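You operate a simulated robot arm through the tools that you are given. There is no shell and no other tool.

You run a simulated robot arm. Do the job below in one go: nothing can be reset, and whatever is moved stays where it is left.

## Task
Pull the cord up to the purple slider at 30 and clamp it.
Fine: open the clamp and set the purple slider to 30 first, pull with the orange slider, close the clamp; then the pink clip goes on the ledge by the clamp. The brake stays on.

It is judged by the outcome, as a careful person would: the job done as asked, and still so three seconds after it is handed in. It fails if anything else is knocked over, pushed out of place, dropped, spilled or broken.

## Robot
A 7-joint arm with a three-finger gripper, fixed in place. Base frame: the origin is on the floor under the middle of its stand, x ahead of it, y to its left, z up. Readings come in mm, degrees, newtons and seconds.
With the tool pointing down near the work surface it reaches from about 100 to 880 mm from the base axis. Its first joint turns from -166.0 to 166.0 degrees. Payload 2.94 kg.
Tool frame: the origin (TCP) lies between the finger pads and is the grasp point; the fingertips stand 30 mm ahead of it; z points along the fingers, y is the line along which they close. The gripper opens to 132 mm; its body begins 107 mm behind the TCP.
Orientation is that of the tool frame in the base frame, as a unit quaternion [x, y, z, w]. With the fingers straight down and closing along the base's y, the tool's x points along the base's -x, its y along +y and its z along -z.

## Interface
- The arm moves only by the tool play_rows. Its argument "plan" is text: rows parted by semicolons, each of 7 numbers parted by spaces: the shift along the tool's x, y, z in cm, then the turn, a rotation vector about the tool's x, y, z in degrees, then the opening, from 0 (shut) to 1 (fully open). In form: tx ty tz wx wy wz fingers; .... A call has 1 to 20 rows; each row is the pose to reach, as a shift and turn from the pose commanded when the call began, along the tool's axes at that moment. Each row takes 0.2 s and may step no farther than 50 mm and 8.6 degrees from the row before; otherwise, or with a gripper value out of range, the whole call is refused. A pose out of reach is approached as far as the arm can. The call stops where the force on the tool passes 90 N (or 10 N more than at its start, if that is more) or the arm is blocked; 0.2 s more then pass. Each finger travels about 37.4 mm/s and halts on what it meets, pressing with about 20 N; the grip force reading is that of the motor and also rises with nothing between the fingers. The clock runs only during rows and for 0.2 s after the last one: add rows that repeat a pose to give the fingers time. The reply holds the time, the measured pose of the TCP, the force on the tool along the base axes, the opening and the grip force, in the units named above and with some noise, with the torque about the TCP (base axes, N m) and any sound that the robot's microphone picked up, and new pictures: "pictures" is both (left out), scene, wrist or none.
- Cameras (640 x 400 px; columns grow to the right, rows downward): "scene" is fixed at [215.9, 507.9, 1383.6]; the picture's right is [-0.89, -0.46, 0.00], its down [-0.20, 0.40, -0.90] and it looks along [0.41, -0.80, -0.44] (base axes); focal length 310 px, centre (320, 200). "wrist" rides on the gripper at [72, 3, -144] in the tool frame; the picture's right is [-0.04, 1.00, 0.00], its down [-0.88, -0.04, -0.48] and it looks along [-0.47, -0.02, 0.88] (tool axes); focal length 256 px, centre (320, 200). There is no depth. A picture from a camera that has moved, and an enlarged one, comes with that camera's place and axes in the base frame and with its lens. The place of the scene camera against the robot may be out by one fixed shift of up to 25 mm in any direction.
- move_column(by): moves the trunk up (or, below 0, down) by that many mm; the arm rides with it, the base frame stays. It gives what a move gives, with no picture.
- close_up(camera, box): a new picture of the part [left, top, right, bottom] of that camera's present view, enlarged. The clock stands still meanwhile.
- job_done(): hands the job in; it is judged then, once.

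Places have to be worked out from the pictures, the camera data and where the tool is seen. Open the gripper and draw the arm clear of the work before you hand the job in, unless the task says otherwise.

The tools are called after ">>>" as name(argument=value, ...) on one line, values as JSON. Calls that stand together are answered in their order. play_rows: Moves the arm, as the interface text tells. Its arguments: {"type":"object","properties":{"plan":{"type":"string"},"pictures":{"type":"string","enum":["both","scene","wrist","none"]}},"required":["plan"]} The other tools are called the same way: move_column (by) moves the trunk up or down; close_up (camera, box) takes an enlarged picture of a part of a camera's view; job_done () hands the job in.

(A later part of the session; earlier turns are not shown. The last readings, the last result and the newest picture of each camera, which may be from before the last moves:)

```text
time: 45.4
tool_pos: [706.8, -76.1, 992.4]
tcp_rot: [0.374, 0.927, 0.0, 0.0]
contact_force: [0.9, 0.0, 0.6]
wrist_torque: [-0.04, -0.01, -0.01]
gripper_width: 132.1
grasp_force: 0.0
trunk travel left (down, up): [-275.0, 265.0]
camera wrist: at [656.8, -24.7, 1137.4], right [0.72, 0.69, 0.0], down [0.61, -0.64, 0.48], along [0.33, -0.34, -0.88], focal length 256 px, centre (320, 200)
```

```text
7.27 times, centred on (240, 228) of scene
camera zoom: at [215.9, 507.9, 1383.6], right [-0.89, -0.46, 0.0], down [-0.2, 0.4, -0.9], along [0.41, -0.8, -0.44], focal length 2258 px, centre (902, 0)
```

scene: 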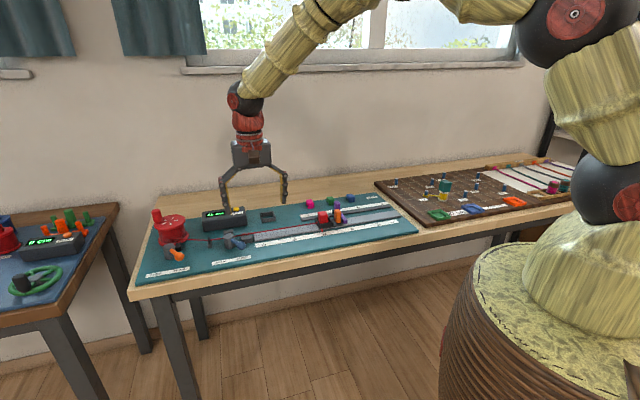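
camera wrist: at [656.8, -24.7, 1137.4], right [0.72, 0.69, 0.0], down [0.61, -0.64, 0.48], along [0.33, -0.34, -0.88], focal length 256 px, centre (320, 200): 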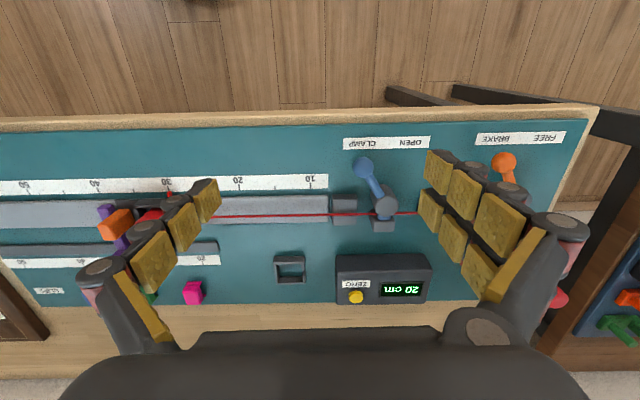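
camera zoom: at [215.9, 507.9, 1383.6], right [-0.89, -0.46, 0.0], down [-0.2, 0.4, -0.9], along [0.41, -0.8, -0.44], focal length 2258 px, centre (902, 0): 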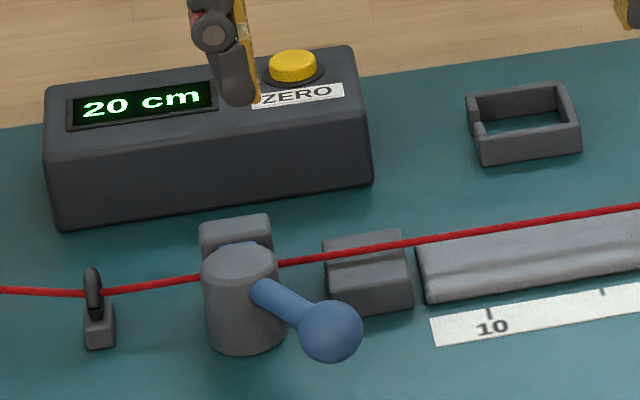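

Clamp is closed and holding, carriage steady at ≈29.7 with display 20 cm. Now I study the ledge and the pink clip closely.

>>> close_up(camera="wrist", box=[315, 180, 405, 240])

>>> close_up(camera="scene", box=[225, 220, 265, 248])

>>> close_up(camera="scene", box=[295, 190, 335, 215])

```text
6.67 times, centred on (360, 210) of wrist
camera zoom: at [656.8, -24.7, 1137.4], right [0.72, 0.69, 0.0], down [0.61, -0.64, 0.48], along [0.33, -0.34, -0.88], focal length 1707 px, centre (53, 133)
```

zoom: 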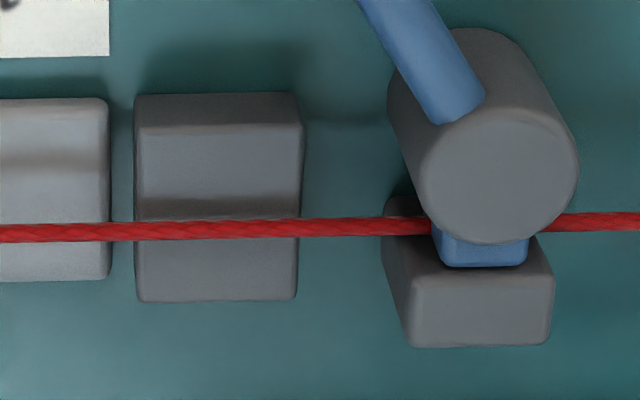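

```text
14.29 times, centred on (245, 234) of scene
camera zoom: at [215.9, 507.9, 1383.6], right [-0.89, -0.46, 0.0], down [-0.2, 0.4, -0.9], along [0.41, -0.8, -0.44], focal length 4435 px, centre (1391, -286)
```

zoom: 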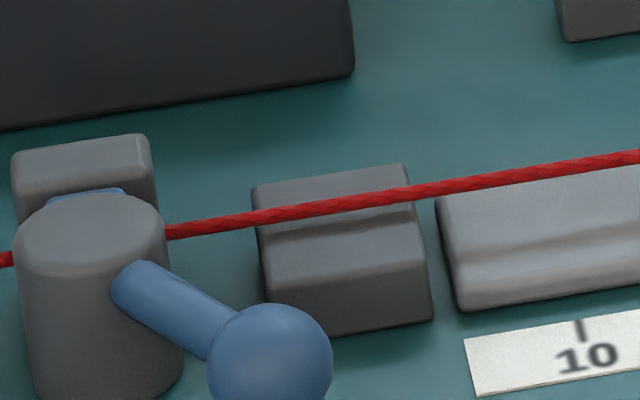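

```text
16.00 times, centred on (315, 202) of scene
camera zoom: at [215.9, 507.9, 1383.6], right [-0.89, -0.46, 0.0], down [-0.2, 0.4, -0.9], along [0.41, -0.8, -0.44], focal length 4967 px, centre (400, 160)
```

zoom: 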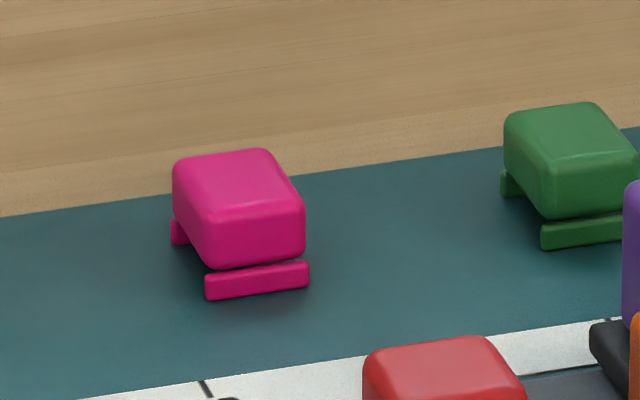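

The clip has two foot bars parallel to the cord with a channel between; the ledge top is near z 826, bench X -655..-698, Y 449..483, with the cord passing above it. I move over to view the pink clip and read the carriage pointer squarely.

>>> play_rows(plan="-2.6 -3.2 0.5 0 0 0 1; -5.2 -6.4 1 0 0 0 1; -7.8 -9.6 1.5 0 0 0 1; -10.4 -12.8 2 0 0 0 1; -13 -16 2.5 0 0 0 1; -15.6 -19.3 3 0 0 0 1; -17.9 -22.5 3.2 0 0 0 1; -17.9 -22.5 3.2 0 0 0 1; -17.9 -22.5 3.2 0 0 0 1", pictures="wrist")

>>> close_up(camera="wrist", box=[250, 0, 370, 80])

>>> close_up(camera="wrist", box=[260, 160, 380, 240])

```text
time: 47.4
tool_pos: [678.4, -363.1, 962.0]
tcp_rot: [0.374, 0.927, 0.0, 0.001]
contact_force: [0.0, 0.7, 0.0]
wrist_torque: [-0.05, 0.01, -0.01]
gripper_width: 132.1
grasp_force: 0.0
trunk travel left (down, up): [-275.0, 265.0]
camera wrist: at [628.1, -311.5, 1105.3], right [0.72, 0.69, 0.0], down [0.61, -0.64, 0.48], along [0.33, -0.34, -0.88], focal length 256 px, centre (320, 200)
```

wrist: 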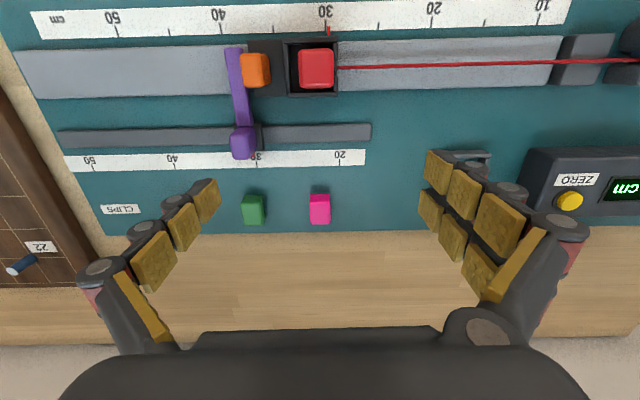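

```text
5.00 times, centred on (310, 40) of wrist
camera zoom: at [628.1, -311.5, 1105.3], right [0.72, 0.69, 0.0], down [0.61, -0.64, 0.48], along [0.33, -0.34, -0.88], focal length 1280 px, centre (370, 1000)
```

zoom: 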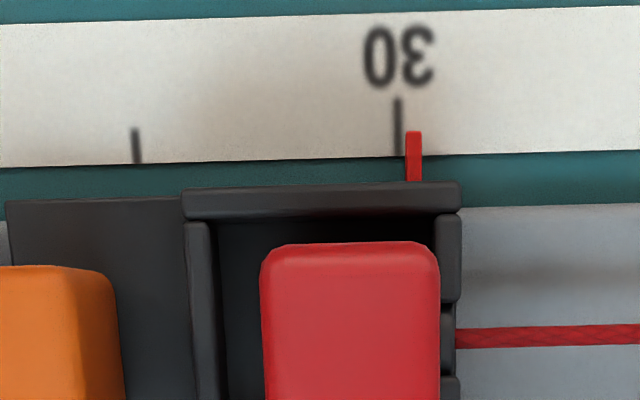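

```text
5.00 times, centred on (320, 200) of wrist
camera zoom: at [628.1, -311.5, 1105.3], right [0.72, 0.69, 0.0], down [0.61, -0.64, 0.48], along [0.33, -0.34, -0.88], focal length 1280 px, centre (320, 200)
```

zoom: 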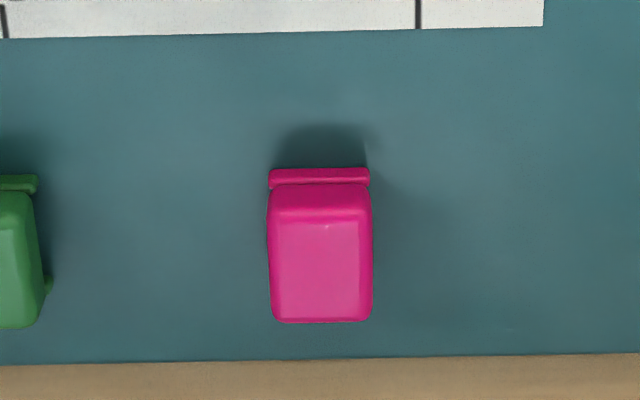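

The pointer reads 29.7, right by the purple arm. The pink clip is at bench (X -832, Y 206), 26 mm wide; I move above it and narrow the gripper to 46 mm.

>>> play_rows(plan="-3 -0.15 1 0 0 0 0.35; -6 -0.3 2 0 0 0 0.35; -9.2 -0.47 4 0 0 0 0.35; -9.2 -0.47 5 0 0 0 0.35; -9.2 -0.47 5 0 0 0 0.35; -9.2 -0.47 5 0 0 0 0.35; -9.2 -0.47 5 0 0 0 0.35; -9.2 -0.47 5 0 0 0 0.35", pictures="both")

>>> close_up(camera="wrist", box=[240, 90, 400, 200])

```text
time: 49.2
tool_pos: [744.1, -426.2, 912.8]
tcp_rot: [0.374, 0.927, 0.0, 0.001]
contact_force: [-0.8, 0.2, -0.5]
wrist_torque: [-0.04, 0.02, 0.01]
gripper_width: 46.4
grasp_force: 0.1
trunk travel left (down, up): [-275.0, 265.0]
camera wrist: at [694.0, -375.0, 1056.0], right [0.72, 0.69, 0.0], down [0.61, -0.64, 0.48], along [0.33, -0.34, -0.88], focal length 256 px, centre (320, 200)
```

scene: 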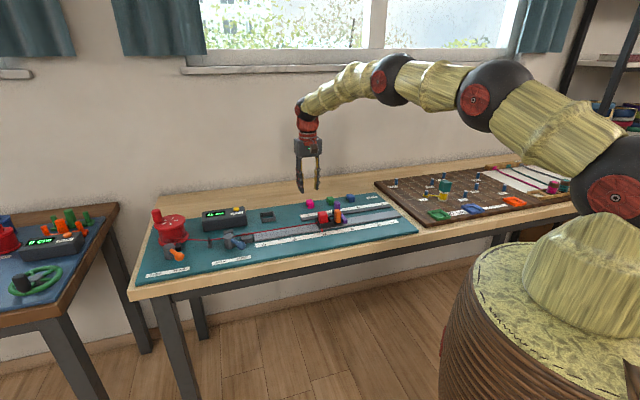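
wrist: 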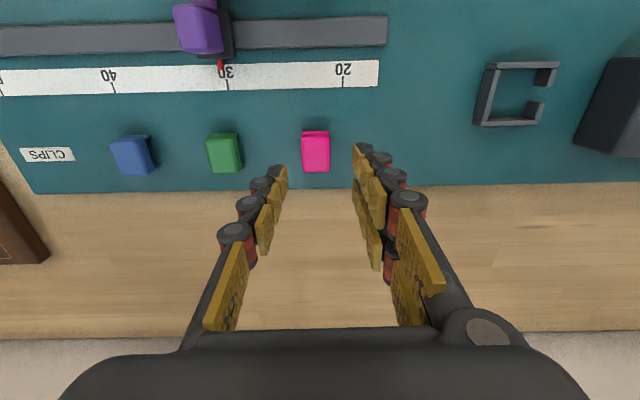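

```text
3.64 times, centred on (320, 145) of wrist
camera zoom: at [694.0, -375.0, 1056.0], right [0.72, 0.69, 0.0], down [0.61, -0.64, 0.48], along [0.33, -0.34, -0.88], focal length 931 px, centre (320, 400)
```

zoom: 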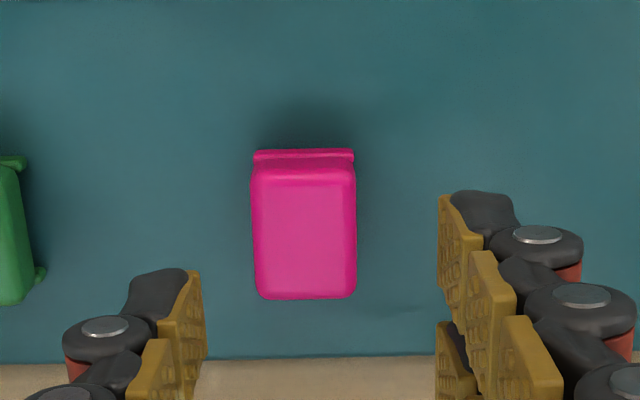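

The clip is at (X -833, Y 206.5) but the TCP measures Y≈211, so I correct by 4.6 mm sideways and re-measure before descending.

>>> play_rows(plan="-0.1 -0.23 0.5 0 0 0 0.35; -0.2 -0.46 1 0 0 0 0.35; -0.2 -0.46 1 0 0 0 0.35; -0.2 -0.46 1 0 0 0 0.35", pictures="wrist")

>>> close_up(camera="wrist", box=[240, 90, 400, 200])

```text
time: 50.2
tool_pos: [743.0, -432.0, 903.2]
tcp_rot: [0.374, 0.927, 0.0, 0.0]
contact_force: [0.2, -0.4, 0.7]
wrist_torque: [0.01, 0.0, -0.01]
gripper_width: 46.0
grasp_force: 0.0
trunk travel left (down, up): [-275.0, 265.0]
camera wrist: at [692.2, -380.2, 1047.0], right [0.72, 0.69, 0.0], down [0.61, -0.64, 0.48], along [0.33, -0.34, -0.88], focal length 256 px, centre (320, 200)
```

wrist: 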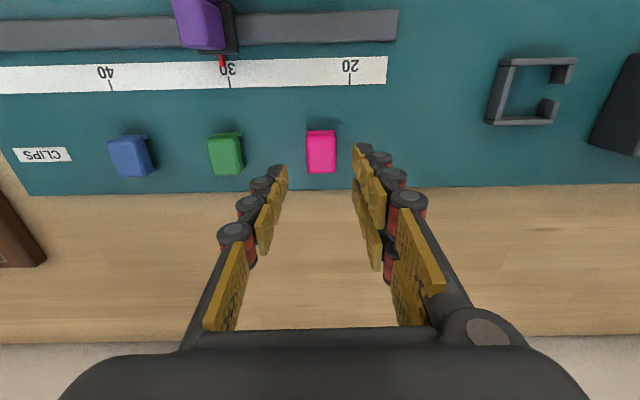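

```text
3.64 times, centred on (320, 145) of wrist
camera zoom: at [692.2, -380.2, 1047.0], right [0.72, 0.69, 0.0], down [0.61, -0.64, 0.48], along [0.33, -0.34, -0.88], focal length 931 px, centre (320, 400)
```

zoom: 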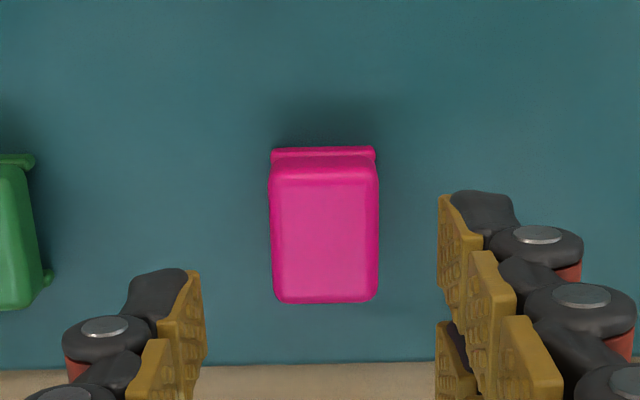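

Aligned now (TCP X -834, Y 206). I descend 55 mm around the clip and close on it gently.

>>> play_rows(plan="0 0.03 2 0 0 0 0.35; 0 0.03 4 0 0 0 0.35; 0 0.03 5.4 0 0 0 0.35; 0 0.03 5.4 0 0 0 0.35", pictures="both")

>>> close_up(camera="wrist", box=[240, 90, 400, 200])

>>> close_up(camera="scene", box=[280, 170, 350, 220])

```text
time: 51.2
tool_pos: [743.6, -433.3, 848.7]
tcp_rot: [0.374, 0.928, 0.0, 0.0]
contact_force: [-0.2, 0.7, -1.0]
wrist_torque: [-0.01, -0.03, -0.02]
gripper_width: 46.1
grasp_force: 0.1
trunk travel left (down, up): [-275.0, 265.0]
camera wrist: at [692.6, -381.7, 991.8], right [0.72, 0.69, 0.0], down [0.61, -0.64, 0.48], along [0.33, -0.34, -0.88], focal length 256 px, centre (320, 200)
```

scene: 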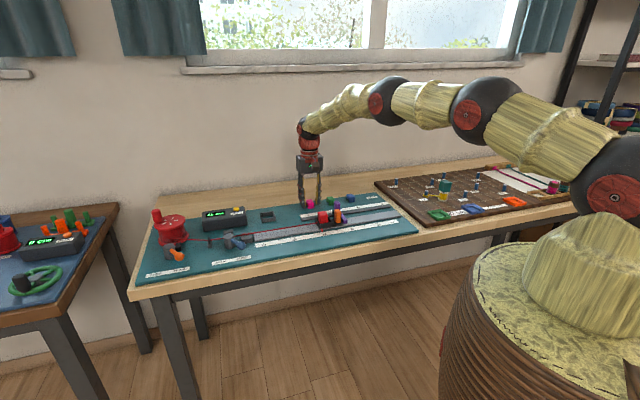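
wrist: 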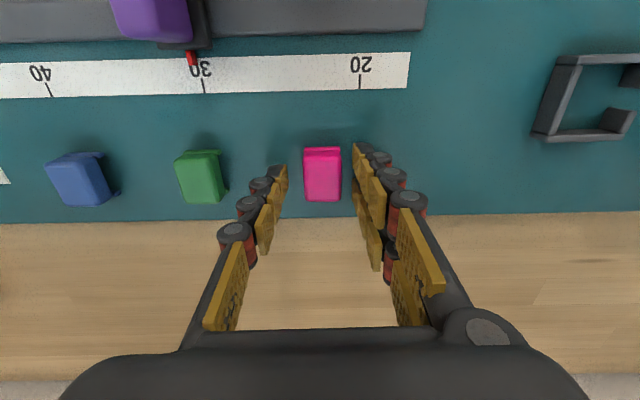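

```text
3.64 times, centred on (320, 145) of wrist
camera zoom: at [692.6, -381.7, 991.8], right [0.72, 0.69, 0.0], down [0.61, -0.64, 0.48], along [0.33, -0.34, -0.88], focal length 931 px, centre (320, 400)
```

zoom: 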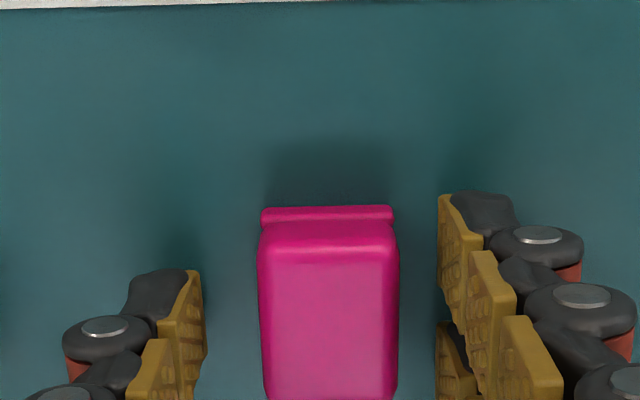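

```text
8.00 times, centred on (315, 195) of scene
camera zoom: at [215.9, 507.9, 1383.6], right [-0.89, -0.46, 0.0], down [-0.2, 0.4, -0.9], along [0.41, -0.8, -0.44], focal length 2484 px, centre (360, 240)
```

zoom: 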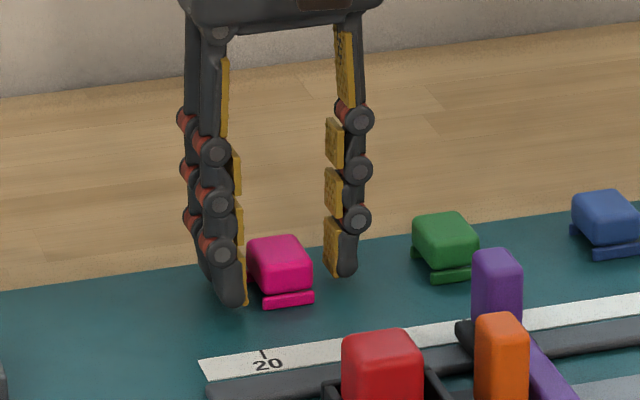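

The clip is between the fingers with no contact. I close the gripper on it.

>>> play_rows(plan="0 0.1 0 0 0 0 0.3; 0 0.1 0 0 0 0 0; 0 0.1 0 0 0 0 0; 0 0.1 0 0 0 0 0; 0 0.1 0 0 0 0 0", pictures="wrist")

>>> close_up(camera="wrist", box=[240, 110, 400, 220])

>>> close_up(camera="scene", box=[280, 170, 350, 220])

```text
time: 52.4
tool_pos: [741.6, -432.1, 847.7]
tcp_rot: [0.373, 0.928, 0.0, 0.0]
contact_force: [-0.3, 0.1, 1.2]
wrist_torque: [0.03, 0.03, 0.04]
gripper_width: 24.6
grasp_force: 19.9
trunk travel left (down, up): [-275.0, 265.0]
camera wrist: at [692.4, -380.6, 991.8], right [0.72, 0.69, 0.0], down [0.61, -0.64, 0.48], along [0.33, -0.34, -0.88], focal length 256 px, centre (320, 200)
```

wrist: 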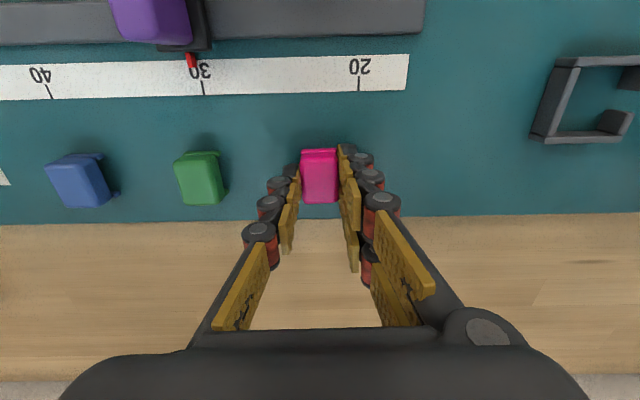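

```text
3.64 times, centred on (320, 165) of wrist
camera zoom: at [692.4, -380.6, 991.8], right [0.72, 0.69, 0.0], down [0.61, -0.64, 0.48], along [0.33, -0.34, -0.88], focal length 931 px, centre (320, 327)
```

zoom: 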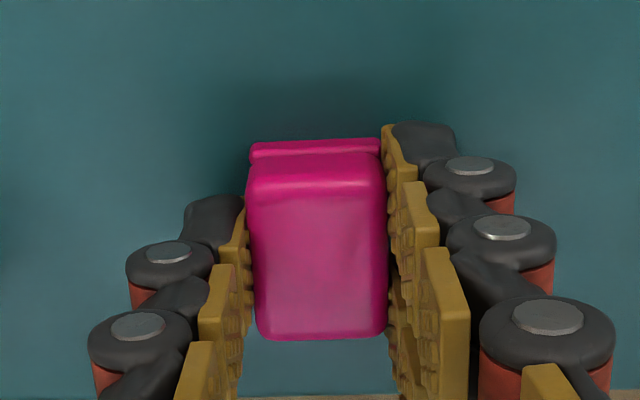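

```text
8.00 times, centred on (315, 195) of scene
camera zoom: at [215.9, 507.9, 1383.6], right [-0.89, -0.46, 0.0], down [-0.2, 0.4, -0.9], along [0.41, -0.8, -0.44], focal length 2484 px, centre (360, 240)
```

zoom: 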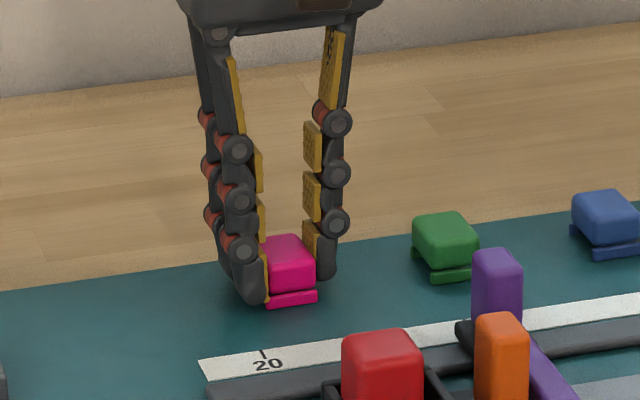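

The clip is held (24.6 mm, 20 N). I lift it and carry it to above the ledge.

>>> play_rows(plan="0 0 -1 0 0 0 0; 0 0 -4 0 0 0 0; 0 0 -8 0 0 0 0; 0 0 -10 0 0 0 0; 2 3.25 -10 0 0 0 0; 4 6.5 -10 0 0 0 0; 6 9.75 -10 0 0 0 0; 8 13 -10 0 0 0 0; 10 16.25 -10 0 0 0 0; 12 19.5 -10 0 0 0 0; 14 22.75 -10 0 0 0 0; 15.85 26 -10 0 0 0 0; 15.85 26 -10 0 0 0 0; 15.85 26 -10 0 0 0 0", pictures="both")

>>> close_up(camera="wrist", box=[230, 90, 430, 220])

>>> close_up(camera="scene", box=[200, 170, 290, 250])

```text
time: 55.4
tool_pos: [809.7, -133.9, 948.5]
tcp_rot: [0.374, 0.927, -0.001, 0.001]
contact_force: [0.3, 0.7, 0.7]
wrist_torque: [0.01, 0.0, -0.03]
gripper_width: 24.7
grasp_force: 20.3
trunk travel left (down, up): [-275.0, 265.0]
camera wrist: at [758.2, -82.8, 1092.3], right [0.72, 0.69, 0.0], down [0.61, -0.64, 0.48], along [0.33, -0.34, -0.88], focal length 256 px, centre (320, 200)
```

scene: 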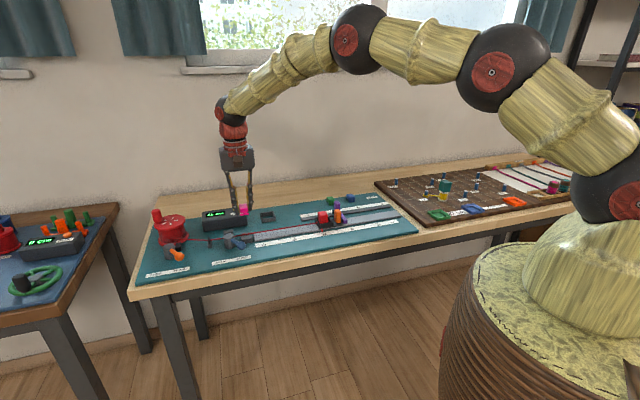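
wrist: 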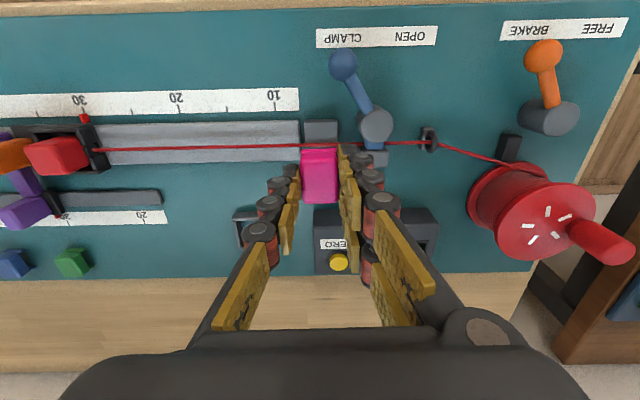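

```text
3.08 times, centred on (330, 155) of wrist
camera zoom: at [758.2, -82.8, 1092.3], right [0.72, 0.69, 0.0], down [0.61, -0.64, 0.48], along [0.33, -0.34, -0.88], focal length 788 px, centre (289, 338)
```

zoom: 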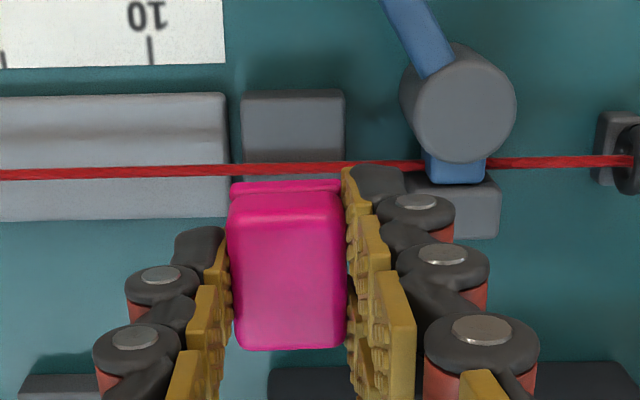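

```text
5.00 times, centred on (245, 210) of scene
camera zoom: at [215.9, 507.9, 1383.6], right [-0.89, -0.46, 0.0], down [-0.2, 0.4, -0.9], along [0.41, -0.8, -0.44], focal length 1552 px, centre (695, 150)
```

zoom: 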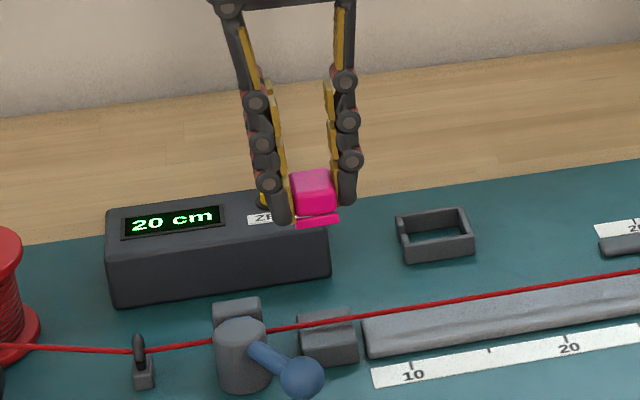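

The clip is still firmly held; it needs to shift 3.5 mm back and 1 mm along the rail to centre on the ledge over the cord. I make that correction and descend to just above the ledge.

>>> play_rows(plan="-0.35 0.1 1 0 0 0 0; -0.35 0.1 4 0 0 0 0; -0.35 0.1 6.5 0 0 0 0; -0.35 0.1 7.8 0 0 0 0; -0.35 0.1 7.8 0 0 0 0; -0.35 0.1 7.8 0 0 0 0", pictures="both")

>>> close_up(camera="wrist", box=[230, 90, 430, 220])

>>> close_up(camera="scene", box=[215, 205, 275, 250])

```text
time: 56.8
tool_pos: [812.9, -135.3, 869.4]
tcp_rot: [0.375, 0.927, 0.0, 0.001]
contact_force: [-0.1, 0.2, -0.6]
wrist_torque: [-0.03, 0.01, -0.03]
gripper_width: 24.7
grasp_force: 20.2
trunk travel left (down, up): [-275.0, 265.0]
camera wrist: at [762.7, -82.9, 1014.0], right [0.72, 0.69, 0.0], down [0.61, -0.64, 0.48], along [0.33, -0.34, -0.88], focal length 256 px, centre (320, 200)
```

scene: 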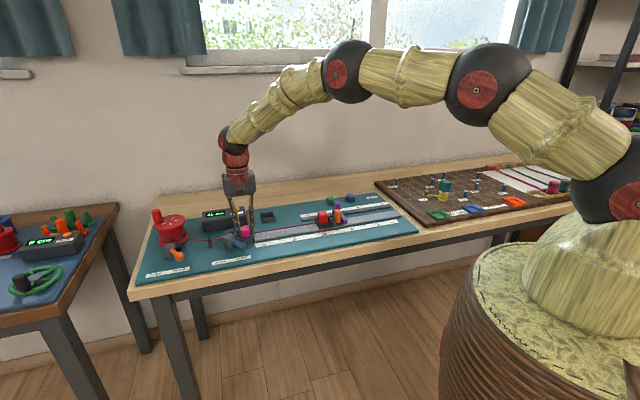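
wrist: 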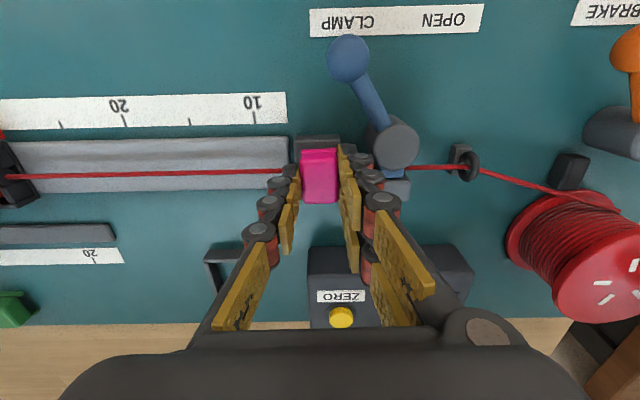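

```text
3.08 times, centred on (330, 155) of wrist
camera zoom: at [762.7, -82.9, 1014.0], right [0.72, 0.69, 0.0], down [0.61, -0.64, 0.48], along [0.33, -0.34, -0.88], focal length 788 px, centre (289, 338)
```

zoom: 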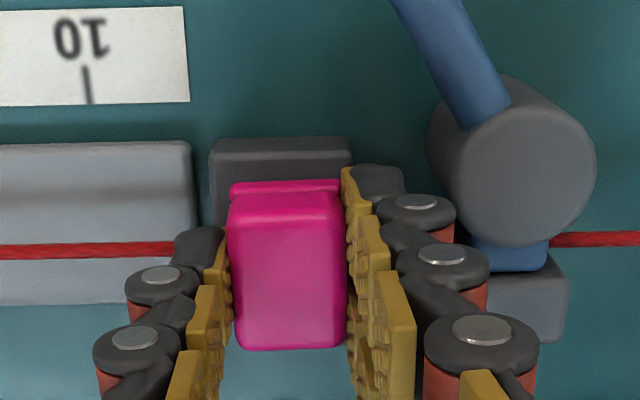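

```text
8.89 times, centred on (245, 228) of scene
camera zoom: at [215.9, 507.9, 1383.6], right [-0.89, -0.46, 0.0], down [-0.2, 0.4, -0.9], along [0.41, -0.8, -0.44], focal length 2760 px, centre (987, -44)
```

zoom: 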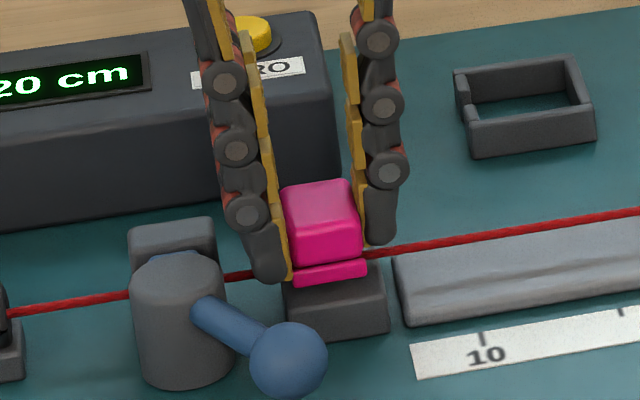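

The clip is within the ledge outline on all sides, about 9 mm above it. I lower in small steps, watching the vertical force.

>>> play_rows(plan="0 -0.1 0.2 0 0 0 0; 0 -0.1 0.4 0 0 0 0; 0 -0.1 0.6 0 0 0 0; 0 -0.1 0.7 0 0 0 0; 0 -0.1 0.7 0 0 0 0", pictures="wrist")

>>> close_up(camera="scene", box=[215, 205, 275, 250])

```text
time: 58.0
tool_pos: [811.5, -137.0, 865.5]
tcp_rot: [0.374, 0.927, -0.001, 0.0]
contact_force: [-0.4, -0.6, 0.7]
wrist_torque: [-0.03, 0.01, 0.01]
gripper_width: 24.7
grasp_force: 20.3
trunk travel left (down, up): [-275.0, 265.0]
camera wrist: at [761.6, -84.8, 1008.7], right [0.72, 0.69, 0.0], down [0.61, -0.64, 0.48], along [0.33, -0.34, -0.88], focal length 256 px, centre (320, 200)
```

wrist: 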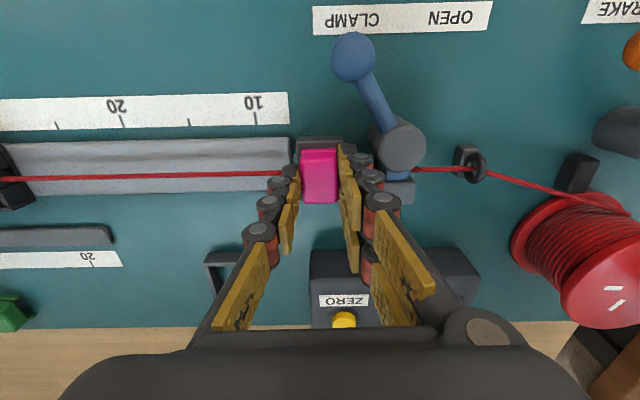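

```text
8.89 times, centred on (245, 228) of scene
camera zoom: at [215.9, 507.9, 1383.6], right [-0.89, -0.46, 0.0], down [-0.2, 0.4, -0.9], along [0.41, -0.8, -0.44], focal length 2760 px, centre (987, -44)
```

zoom: 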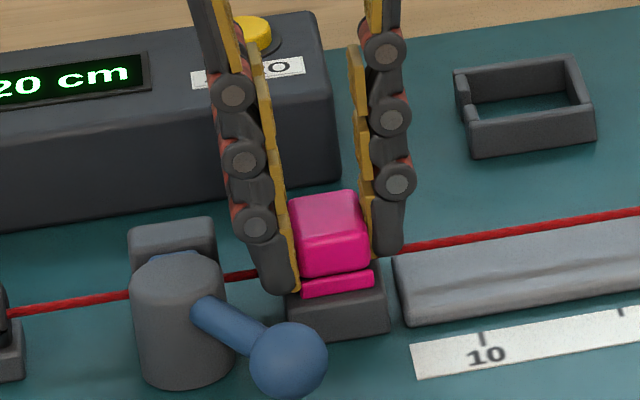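

Still no contact force; the clip is a few mm above the ledge. I check the alignment once more before the last lowering.

>>> close_up(camera="wrist", box=[270, 120, 380, 200])

>>> close_up(camera="scene", box=[235, 220, 260, 242])

```text
5.00 times, centred on (325, 160) of wrist
camera zoom: at [761.6, -84.8, 1008.7], right [0.72, 0.69, 0.0], down [0.61, -0.64, 0.48], along [0.33, -0.34, -0.88], focal length 1280 px, centre (295, 400)
```

zoom: 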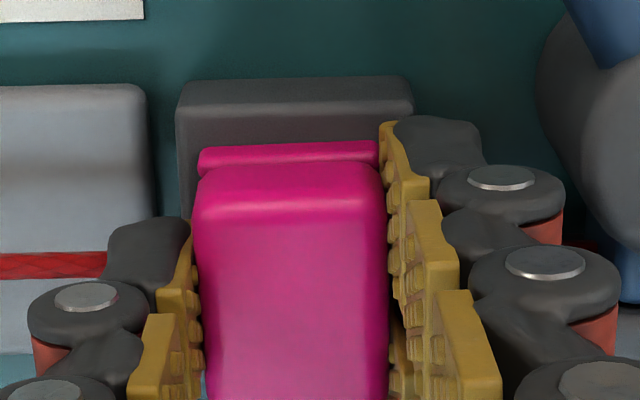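

```text
16.00 times, centred on (248, 231) of scene
camera zoom: at [215.9, 507.9, 1383.6], right [-0.89, -0.46, 0.0], down [-0.2, 0.4, -0.9], along [0.41, -0.8, -0.44], focal length 4967 px, centre (1480, -296)
```

zoom: 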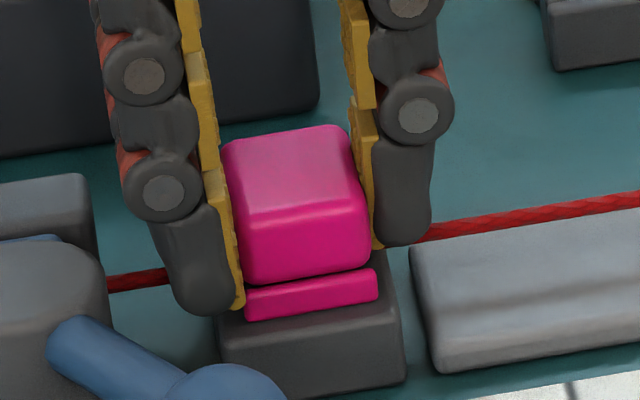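

Clip is centred within ~1 mm over the ledge. I lower 3 mm more slowly.

>>> play_rows(plan="0 0 0.15 0 0 0 0; 0 0 0.3 0 0 0 0; 0 0 0.3 0 0 0 0; 0 0 0.3 0 0 0 0", pictures="none")

>>> close_up(camera="scene", box=[235, 220, 260, 242])

```text
time: 59.0
tool_pos: [812.4, -137.5, 864.0]
tcp_rot: [0.374, 0.927, 0.001, 0.002]
contact_force: [-2.6, -0.4, 19.3]
wrist_torque: [0.01, 0.1, 0.0]
gripper_width: 24.6
grasp_force: 20.1
trunk travel left (down, up): [-275.0, 265.0]
```

```text
16.00 times, centred on (248, 231) of scene
camera zoom: at [215.9, 507.9, 1383.6], right [-0.89, -0.46, 0.0], down [-0.2, 0.4, -0.9], along [0.41, -0.8, -0.44], focal length 4967 px, centre (1480, -296)
```

zoom: 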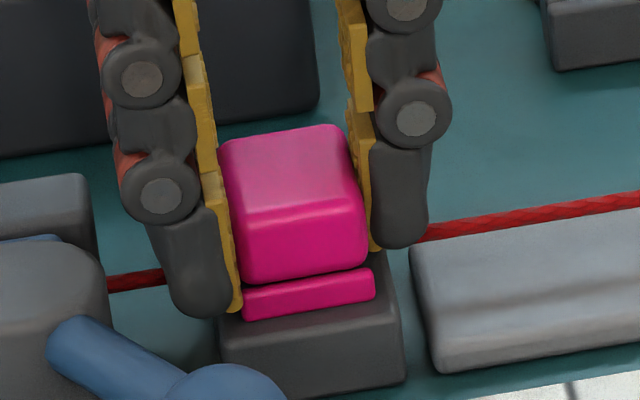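

Firm contact (19 N) — the clip is seated on the ledge. I relieve the pressure, open just enough (34 mm) to clear the clamp, and lift straight up.

>>> play_rows(plan="0 0 -0.2 0 0 0 0; 0 0 -0.2 0 0 0 0; 0 0 -0.2 0 0 0 0.22; 0 0 -0.2 0 0 0 0.25; 0 0 -0.2 0 0 0 0.25; 0 0 -0.2 0 0 0 0.25", pictures="wrist")

>>> close_up(camera="wrist", box=[270, 120, 380, 200])

>>> close_up(camera="scene", box=[225, 215, 265, 245])

```text
time: 60.4
tool_pos: [812.7, -136.9, 862.9]
tcp_rot: [0.374, 0.927, 0.0, 0.001]
contact_force: [-0.8, -0.1, 0.1]
wrist_torque: [0.02, -0.02, 0.03]
gripper_width: 33.2
grasp_force: 0.0
trunk travel left (down, up): [-275.0, 265.0]
camera wrist: at [762.1, -84.7, 1006.5], right [0.72, 0.69, 0.0], down [0.61, -0.64, 0.48], along [0.33, -0.34, -0.88], focal length 256 px, centre (320, 200)
```

wrist: 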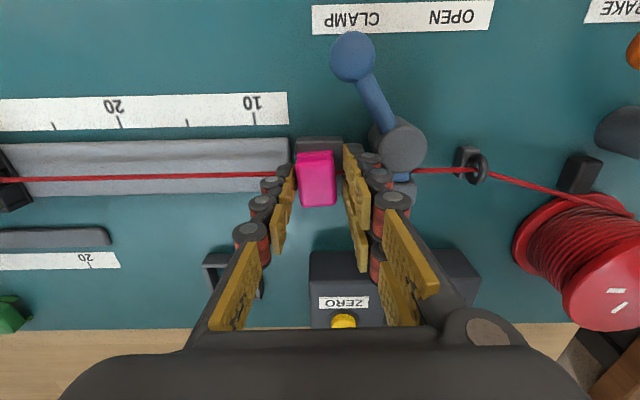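

```text
5.00 times, centred on (325, 160) of wrist
camera zoom: at [762.1, -84.7, 1006.5], right [0.72, 0.69, 0.0], down [0.61, -0.64, 0.48], along [0.33, -0.34, -0.88], focal length 1280 px, centre (295, 400)
```

zoom: 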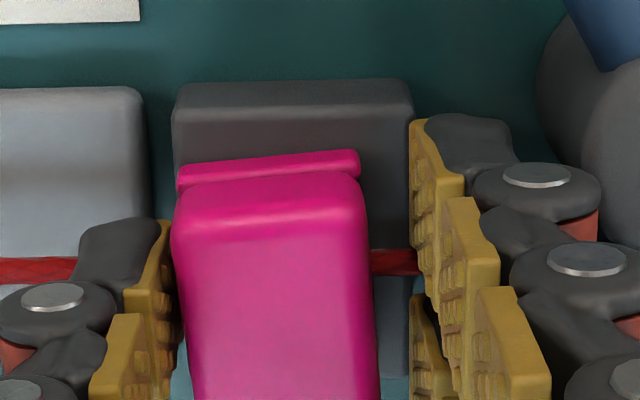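

```text
13.33 times, centred on (245, 230) of scene
camera zoom: at [215.9, 507.9, 1383.6], right [-0.89, -0.46, 0.0], down [-0.2, 0.4, -0.9], along [0.41, -0.8, -0.44], focal length 4139 px, centre (1320, -200)
```

zoom: 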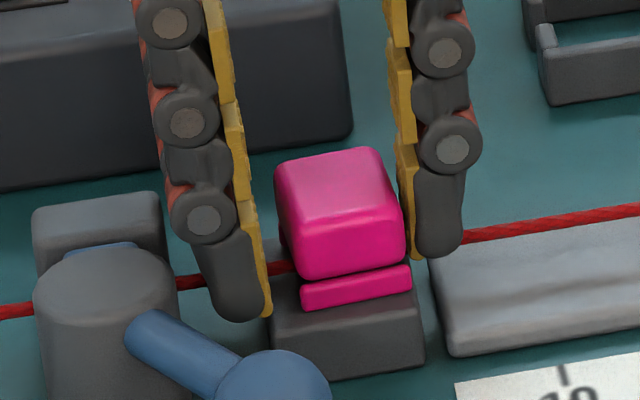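

Opening dragged the clip ~4 mm toward the rail and turned it slightly; it is still on the ledge but near its edge. I re-grip to re-centre it (TCP is centred on the ledge), this time keeping it pressed down for the release.

>>> play_rows(plan="0 0 0 0 0 0 0.2; 0 0 0 0 0 0 0.1; 0 0 0 0 0 0 0; 0 0 0 0 0 0 0; 0 0 0 0 0 0 0", pictures="wrist")

>>> close_up(camera="wrist", box=[270, 120, 380, 200])

>>> close_up(camera="scene", box=[225, 215, 265, 245])

```text
time: 61.6
tool_pos: [812.0, -137.4, 861.7]
tcp_rot: [0.373, 0.928, 0.0, -0.001]
contact_force: [0.2, 0.0, 0.5]
wrist_torque: [0.0, 0.02, 0.0]
gripper_width: 24.6
grasp_force: 20.1
trunk travel left (down, up): [-275.0, 265.0]
camera wrist: at [762.2, -84.7, 1006.7], right [0.72, 0.69, 0.0], down [0.61, -0.64, 0.48], along [0.33, -0.34, -0.88], focal length 256 px, centre (320, 200)
```

wrist: 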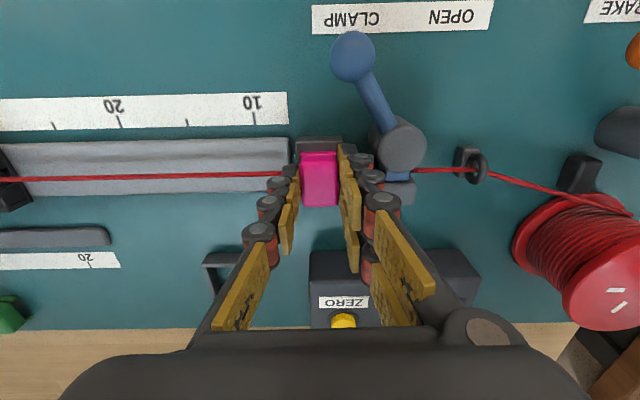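

```text
5.00 times, centred on (325, 160) of wrist
camera zoom: at [762.2, -84.7, 1006.7], right [0.72, 0.69, 0.0], down [0.61, -0.64, 0.48], along [0.33, -0.34, -0.88], focal length 1280 px, centre (295, 400)
```

zoom: 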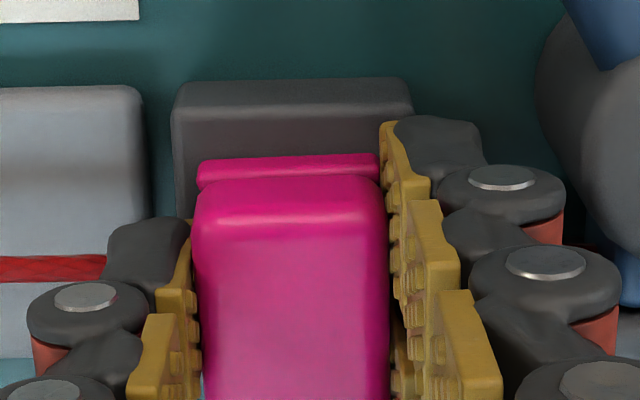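

```text
13.33 times, centred on (245, 230) of scene
camera zoom: at [215.9, 507.9, 1383.6], right [-0.89, -0.46, 0.0], down [-0.2, 0.4, -0.9], along [0.41, -0.8, -0.44], focal length 4139 px, centre (1320, -200)
```

zoom: 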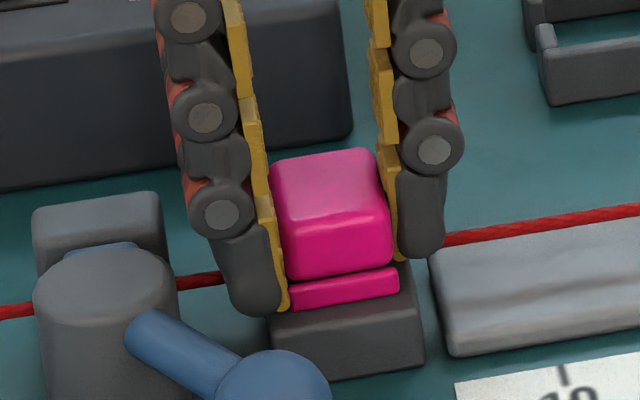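

The clip is squared and centred again. I press down 1.5 mm and open in tiny steps so ledge friction keeps it in place.

>>> play_rows(plan="0 0 0.1 0 0 0 0; 0 0 0.15 0 0 0 0; 0 0 0.15 0 0 0 0.18; 0 0 0.15 0 0 0 0.187; 0 0 0.15 0 0 0 0.19; 0 0 0.15 0 0 0 0.193; 0 0 0.15 0 0 0 0.197; 0 0 0.15 0 0 0 0.2; 0 0 0.15 0 0 0 0.205; 0 0 0.15 0 0 0 0.21; 0 0 0.15 0 0 0 0.22; 0 0 0.15 0 0 0 0.22", pictures="wrist")

>>> close_up(camera="wrist", box=[270, 120, 380, 200])

>>> close_up(camera="scene", box=[225, 215, 265, 245])

```text
time: 64.2
tool_pos: [812.1, -136.7, 861.6]
tcp_rot: [0.375, 0.927, 0.0, 0.0]
contact_force: [-0.1, -0.6, 0.8]
wrist_torque: [0.0, -0.02, -0.01]
gripper_width: 29.3
grasp_force: 0.1
trunk travel left (down, up): [-275.0, 265.0]
camera wrist: at [762.0, -84.7, 1005.1], right [0.72, 0.69, 0.0], down [0.61, -0.64, 0.48], along [0.33, -0.34, -0.88], focal length 256 px, centre (320, 200)
```

wrist: 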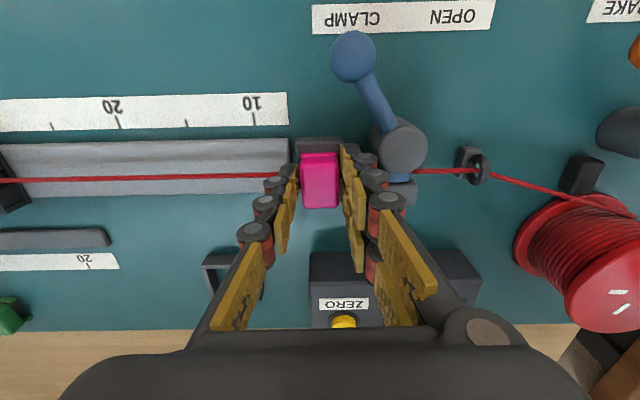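

```text
5.00 times, centred on (325, 160) of wrist
camera zoom: at [762.0, -84.7, 1005.1], right [0.72, 0.69, 0.0], down [0.61, -0.64, 0.48], along [0.33, -0.34, -0.88], focal length 1280 px, centre (295, 400)
```

zoom: 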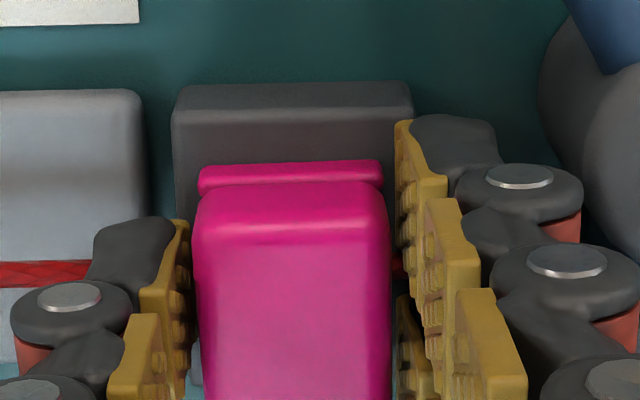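

```text
13.33 times, centred on (245, 230) of scene
camera zoom: at [215.9, 507.9, 1383.6], right [-0.89, -0.46, 0.0], down [-0.2, 0.4, -0.9], along [0.41, -0.8, -0.44], focal length 4139 px, centre (1320, -200)
```

zoom: 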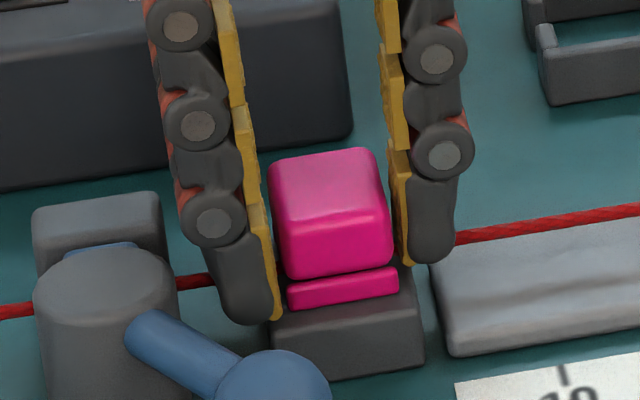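

The clip stayed put, centred and square. I open slightly more and lift straight up.

>>> play_rows(plan="0 0 0 0 0 0 0.235; 0 0 0 0 0 0 0.25; 0 0 0 0 0 0 0.25; 0 0 -1 0 0 0 0.25; 0 0 -3 0 0 0 0.25; 0 0 -6 0 0 0 0.25; 0 0 -10 0 0 0 0.25; 0 0 -13 0 0 0 0.5; 2 0 -14 0 0 0 1; 4 0 -14 0 0 0 1; 6 0 -14 0 0 0 1; 6 0 -14 0 0 0 1; 6 0 -14 0 0 0 1; 6 0 -14 0 0 0 1", pictures="both")

>>> close_up(camera="wrist", box=[250, 130, 420, 240])

>>> close_up(camera="scene", box=[215, 210, 275, 250])

>>> close_up(camera="scene", box=[295, 195, 365, 240])

```text
time: 67.2
tool_pos: [769.4, -95.2, 1001.7]
tcp_rot: [0.374, 0.927, 0.0, 0.0]
contact_force: [0.0, 0.0, 0.3]
wrist_torque: [0.0, 0.01, -0.01]
gripper_width: 131.9
grasp_force: 0.1
trunk travel left (down, up): [-275.0, 265.0]
camera wrist: at [719.8, -43.0, 1145.4], right [0.72, 0.69, 0.0], down [0.61, -0.64, 0.48], along [0.33, -0.34, -0.88], focal length 256 px, centre (320, 200)
```

scene: 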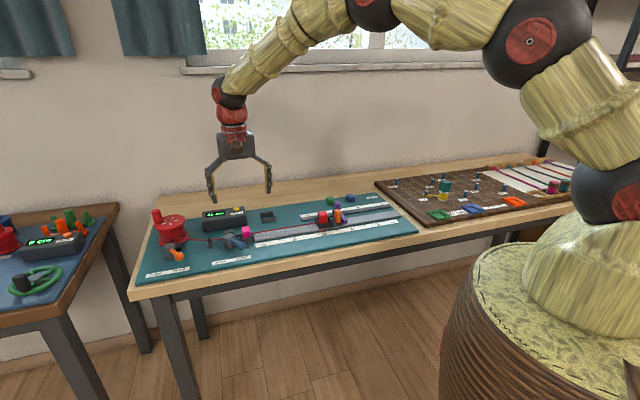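
wrist: 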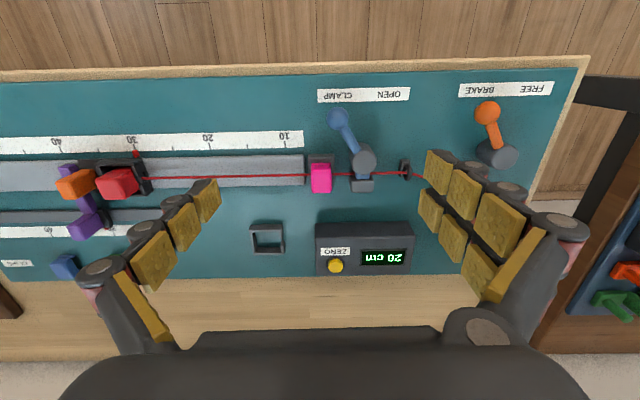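

```text
3.64 times, centred on (335, 185) of wrist
camera zoom: at [719.8, -43.0, 1145.4], right [0.72, 0.69, 0.0], down [0.61, -0.64, 0.48], along [0.33, -0.34, -0.88], focal length 931 px, centre (266, 254)
```

zoom: 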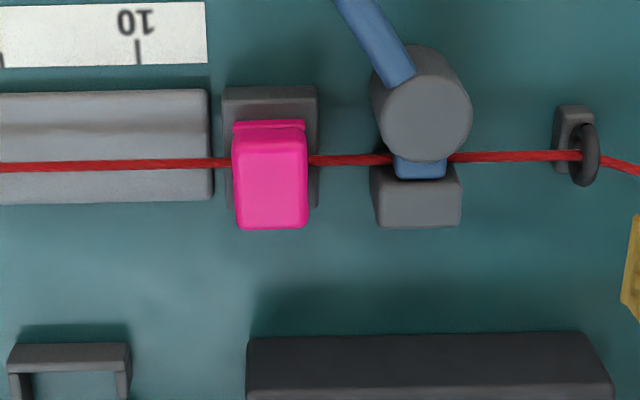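

```text
10.00 times, centred on (245, 230) of scene
camera zoom: at [215.9, 507.9, 1383.6], right [-0.89, -0.46, 0.0], down [-0.2, 0.4, -0.9], along [0.41, -0.8, -0.44], focal length 3104 px, centre (1070, -100)
```

zoom: 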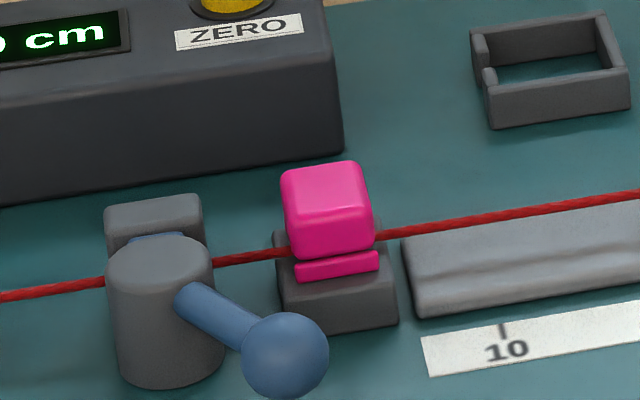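

```text
8.89 times, centred on (330, 218) of scene
camera zoom: at [215.9, 507.9, 1383.6], right [-0.89, -0.46, 0.0], down [-0.2, 0.4, -0.9], along [0.41, -0.8, -0.44], focal length 2760 px, centre (231, 44)
```

zoom: 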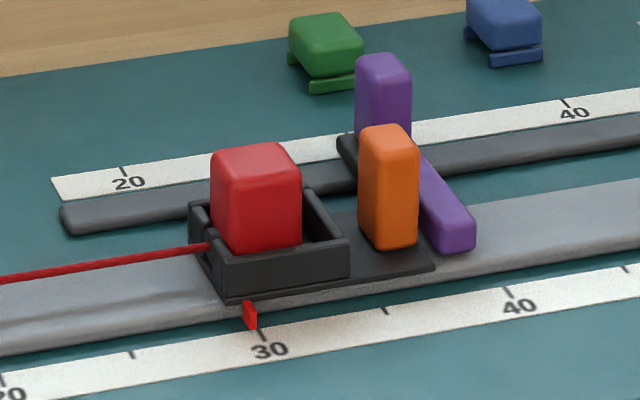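

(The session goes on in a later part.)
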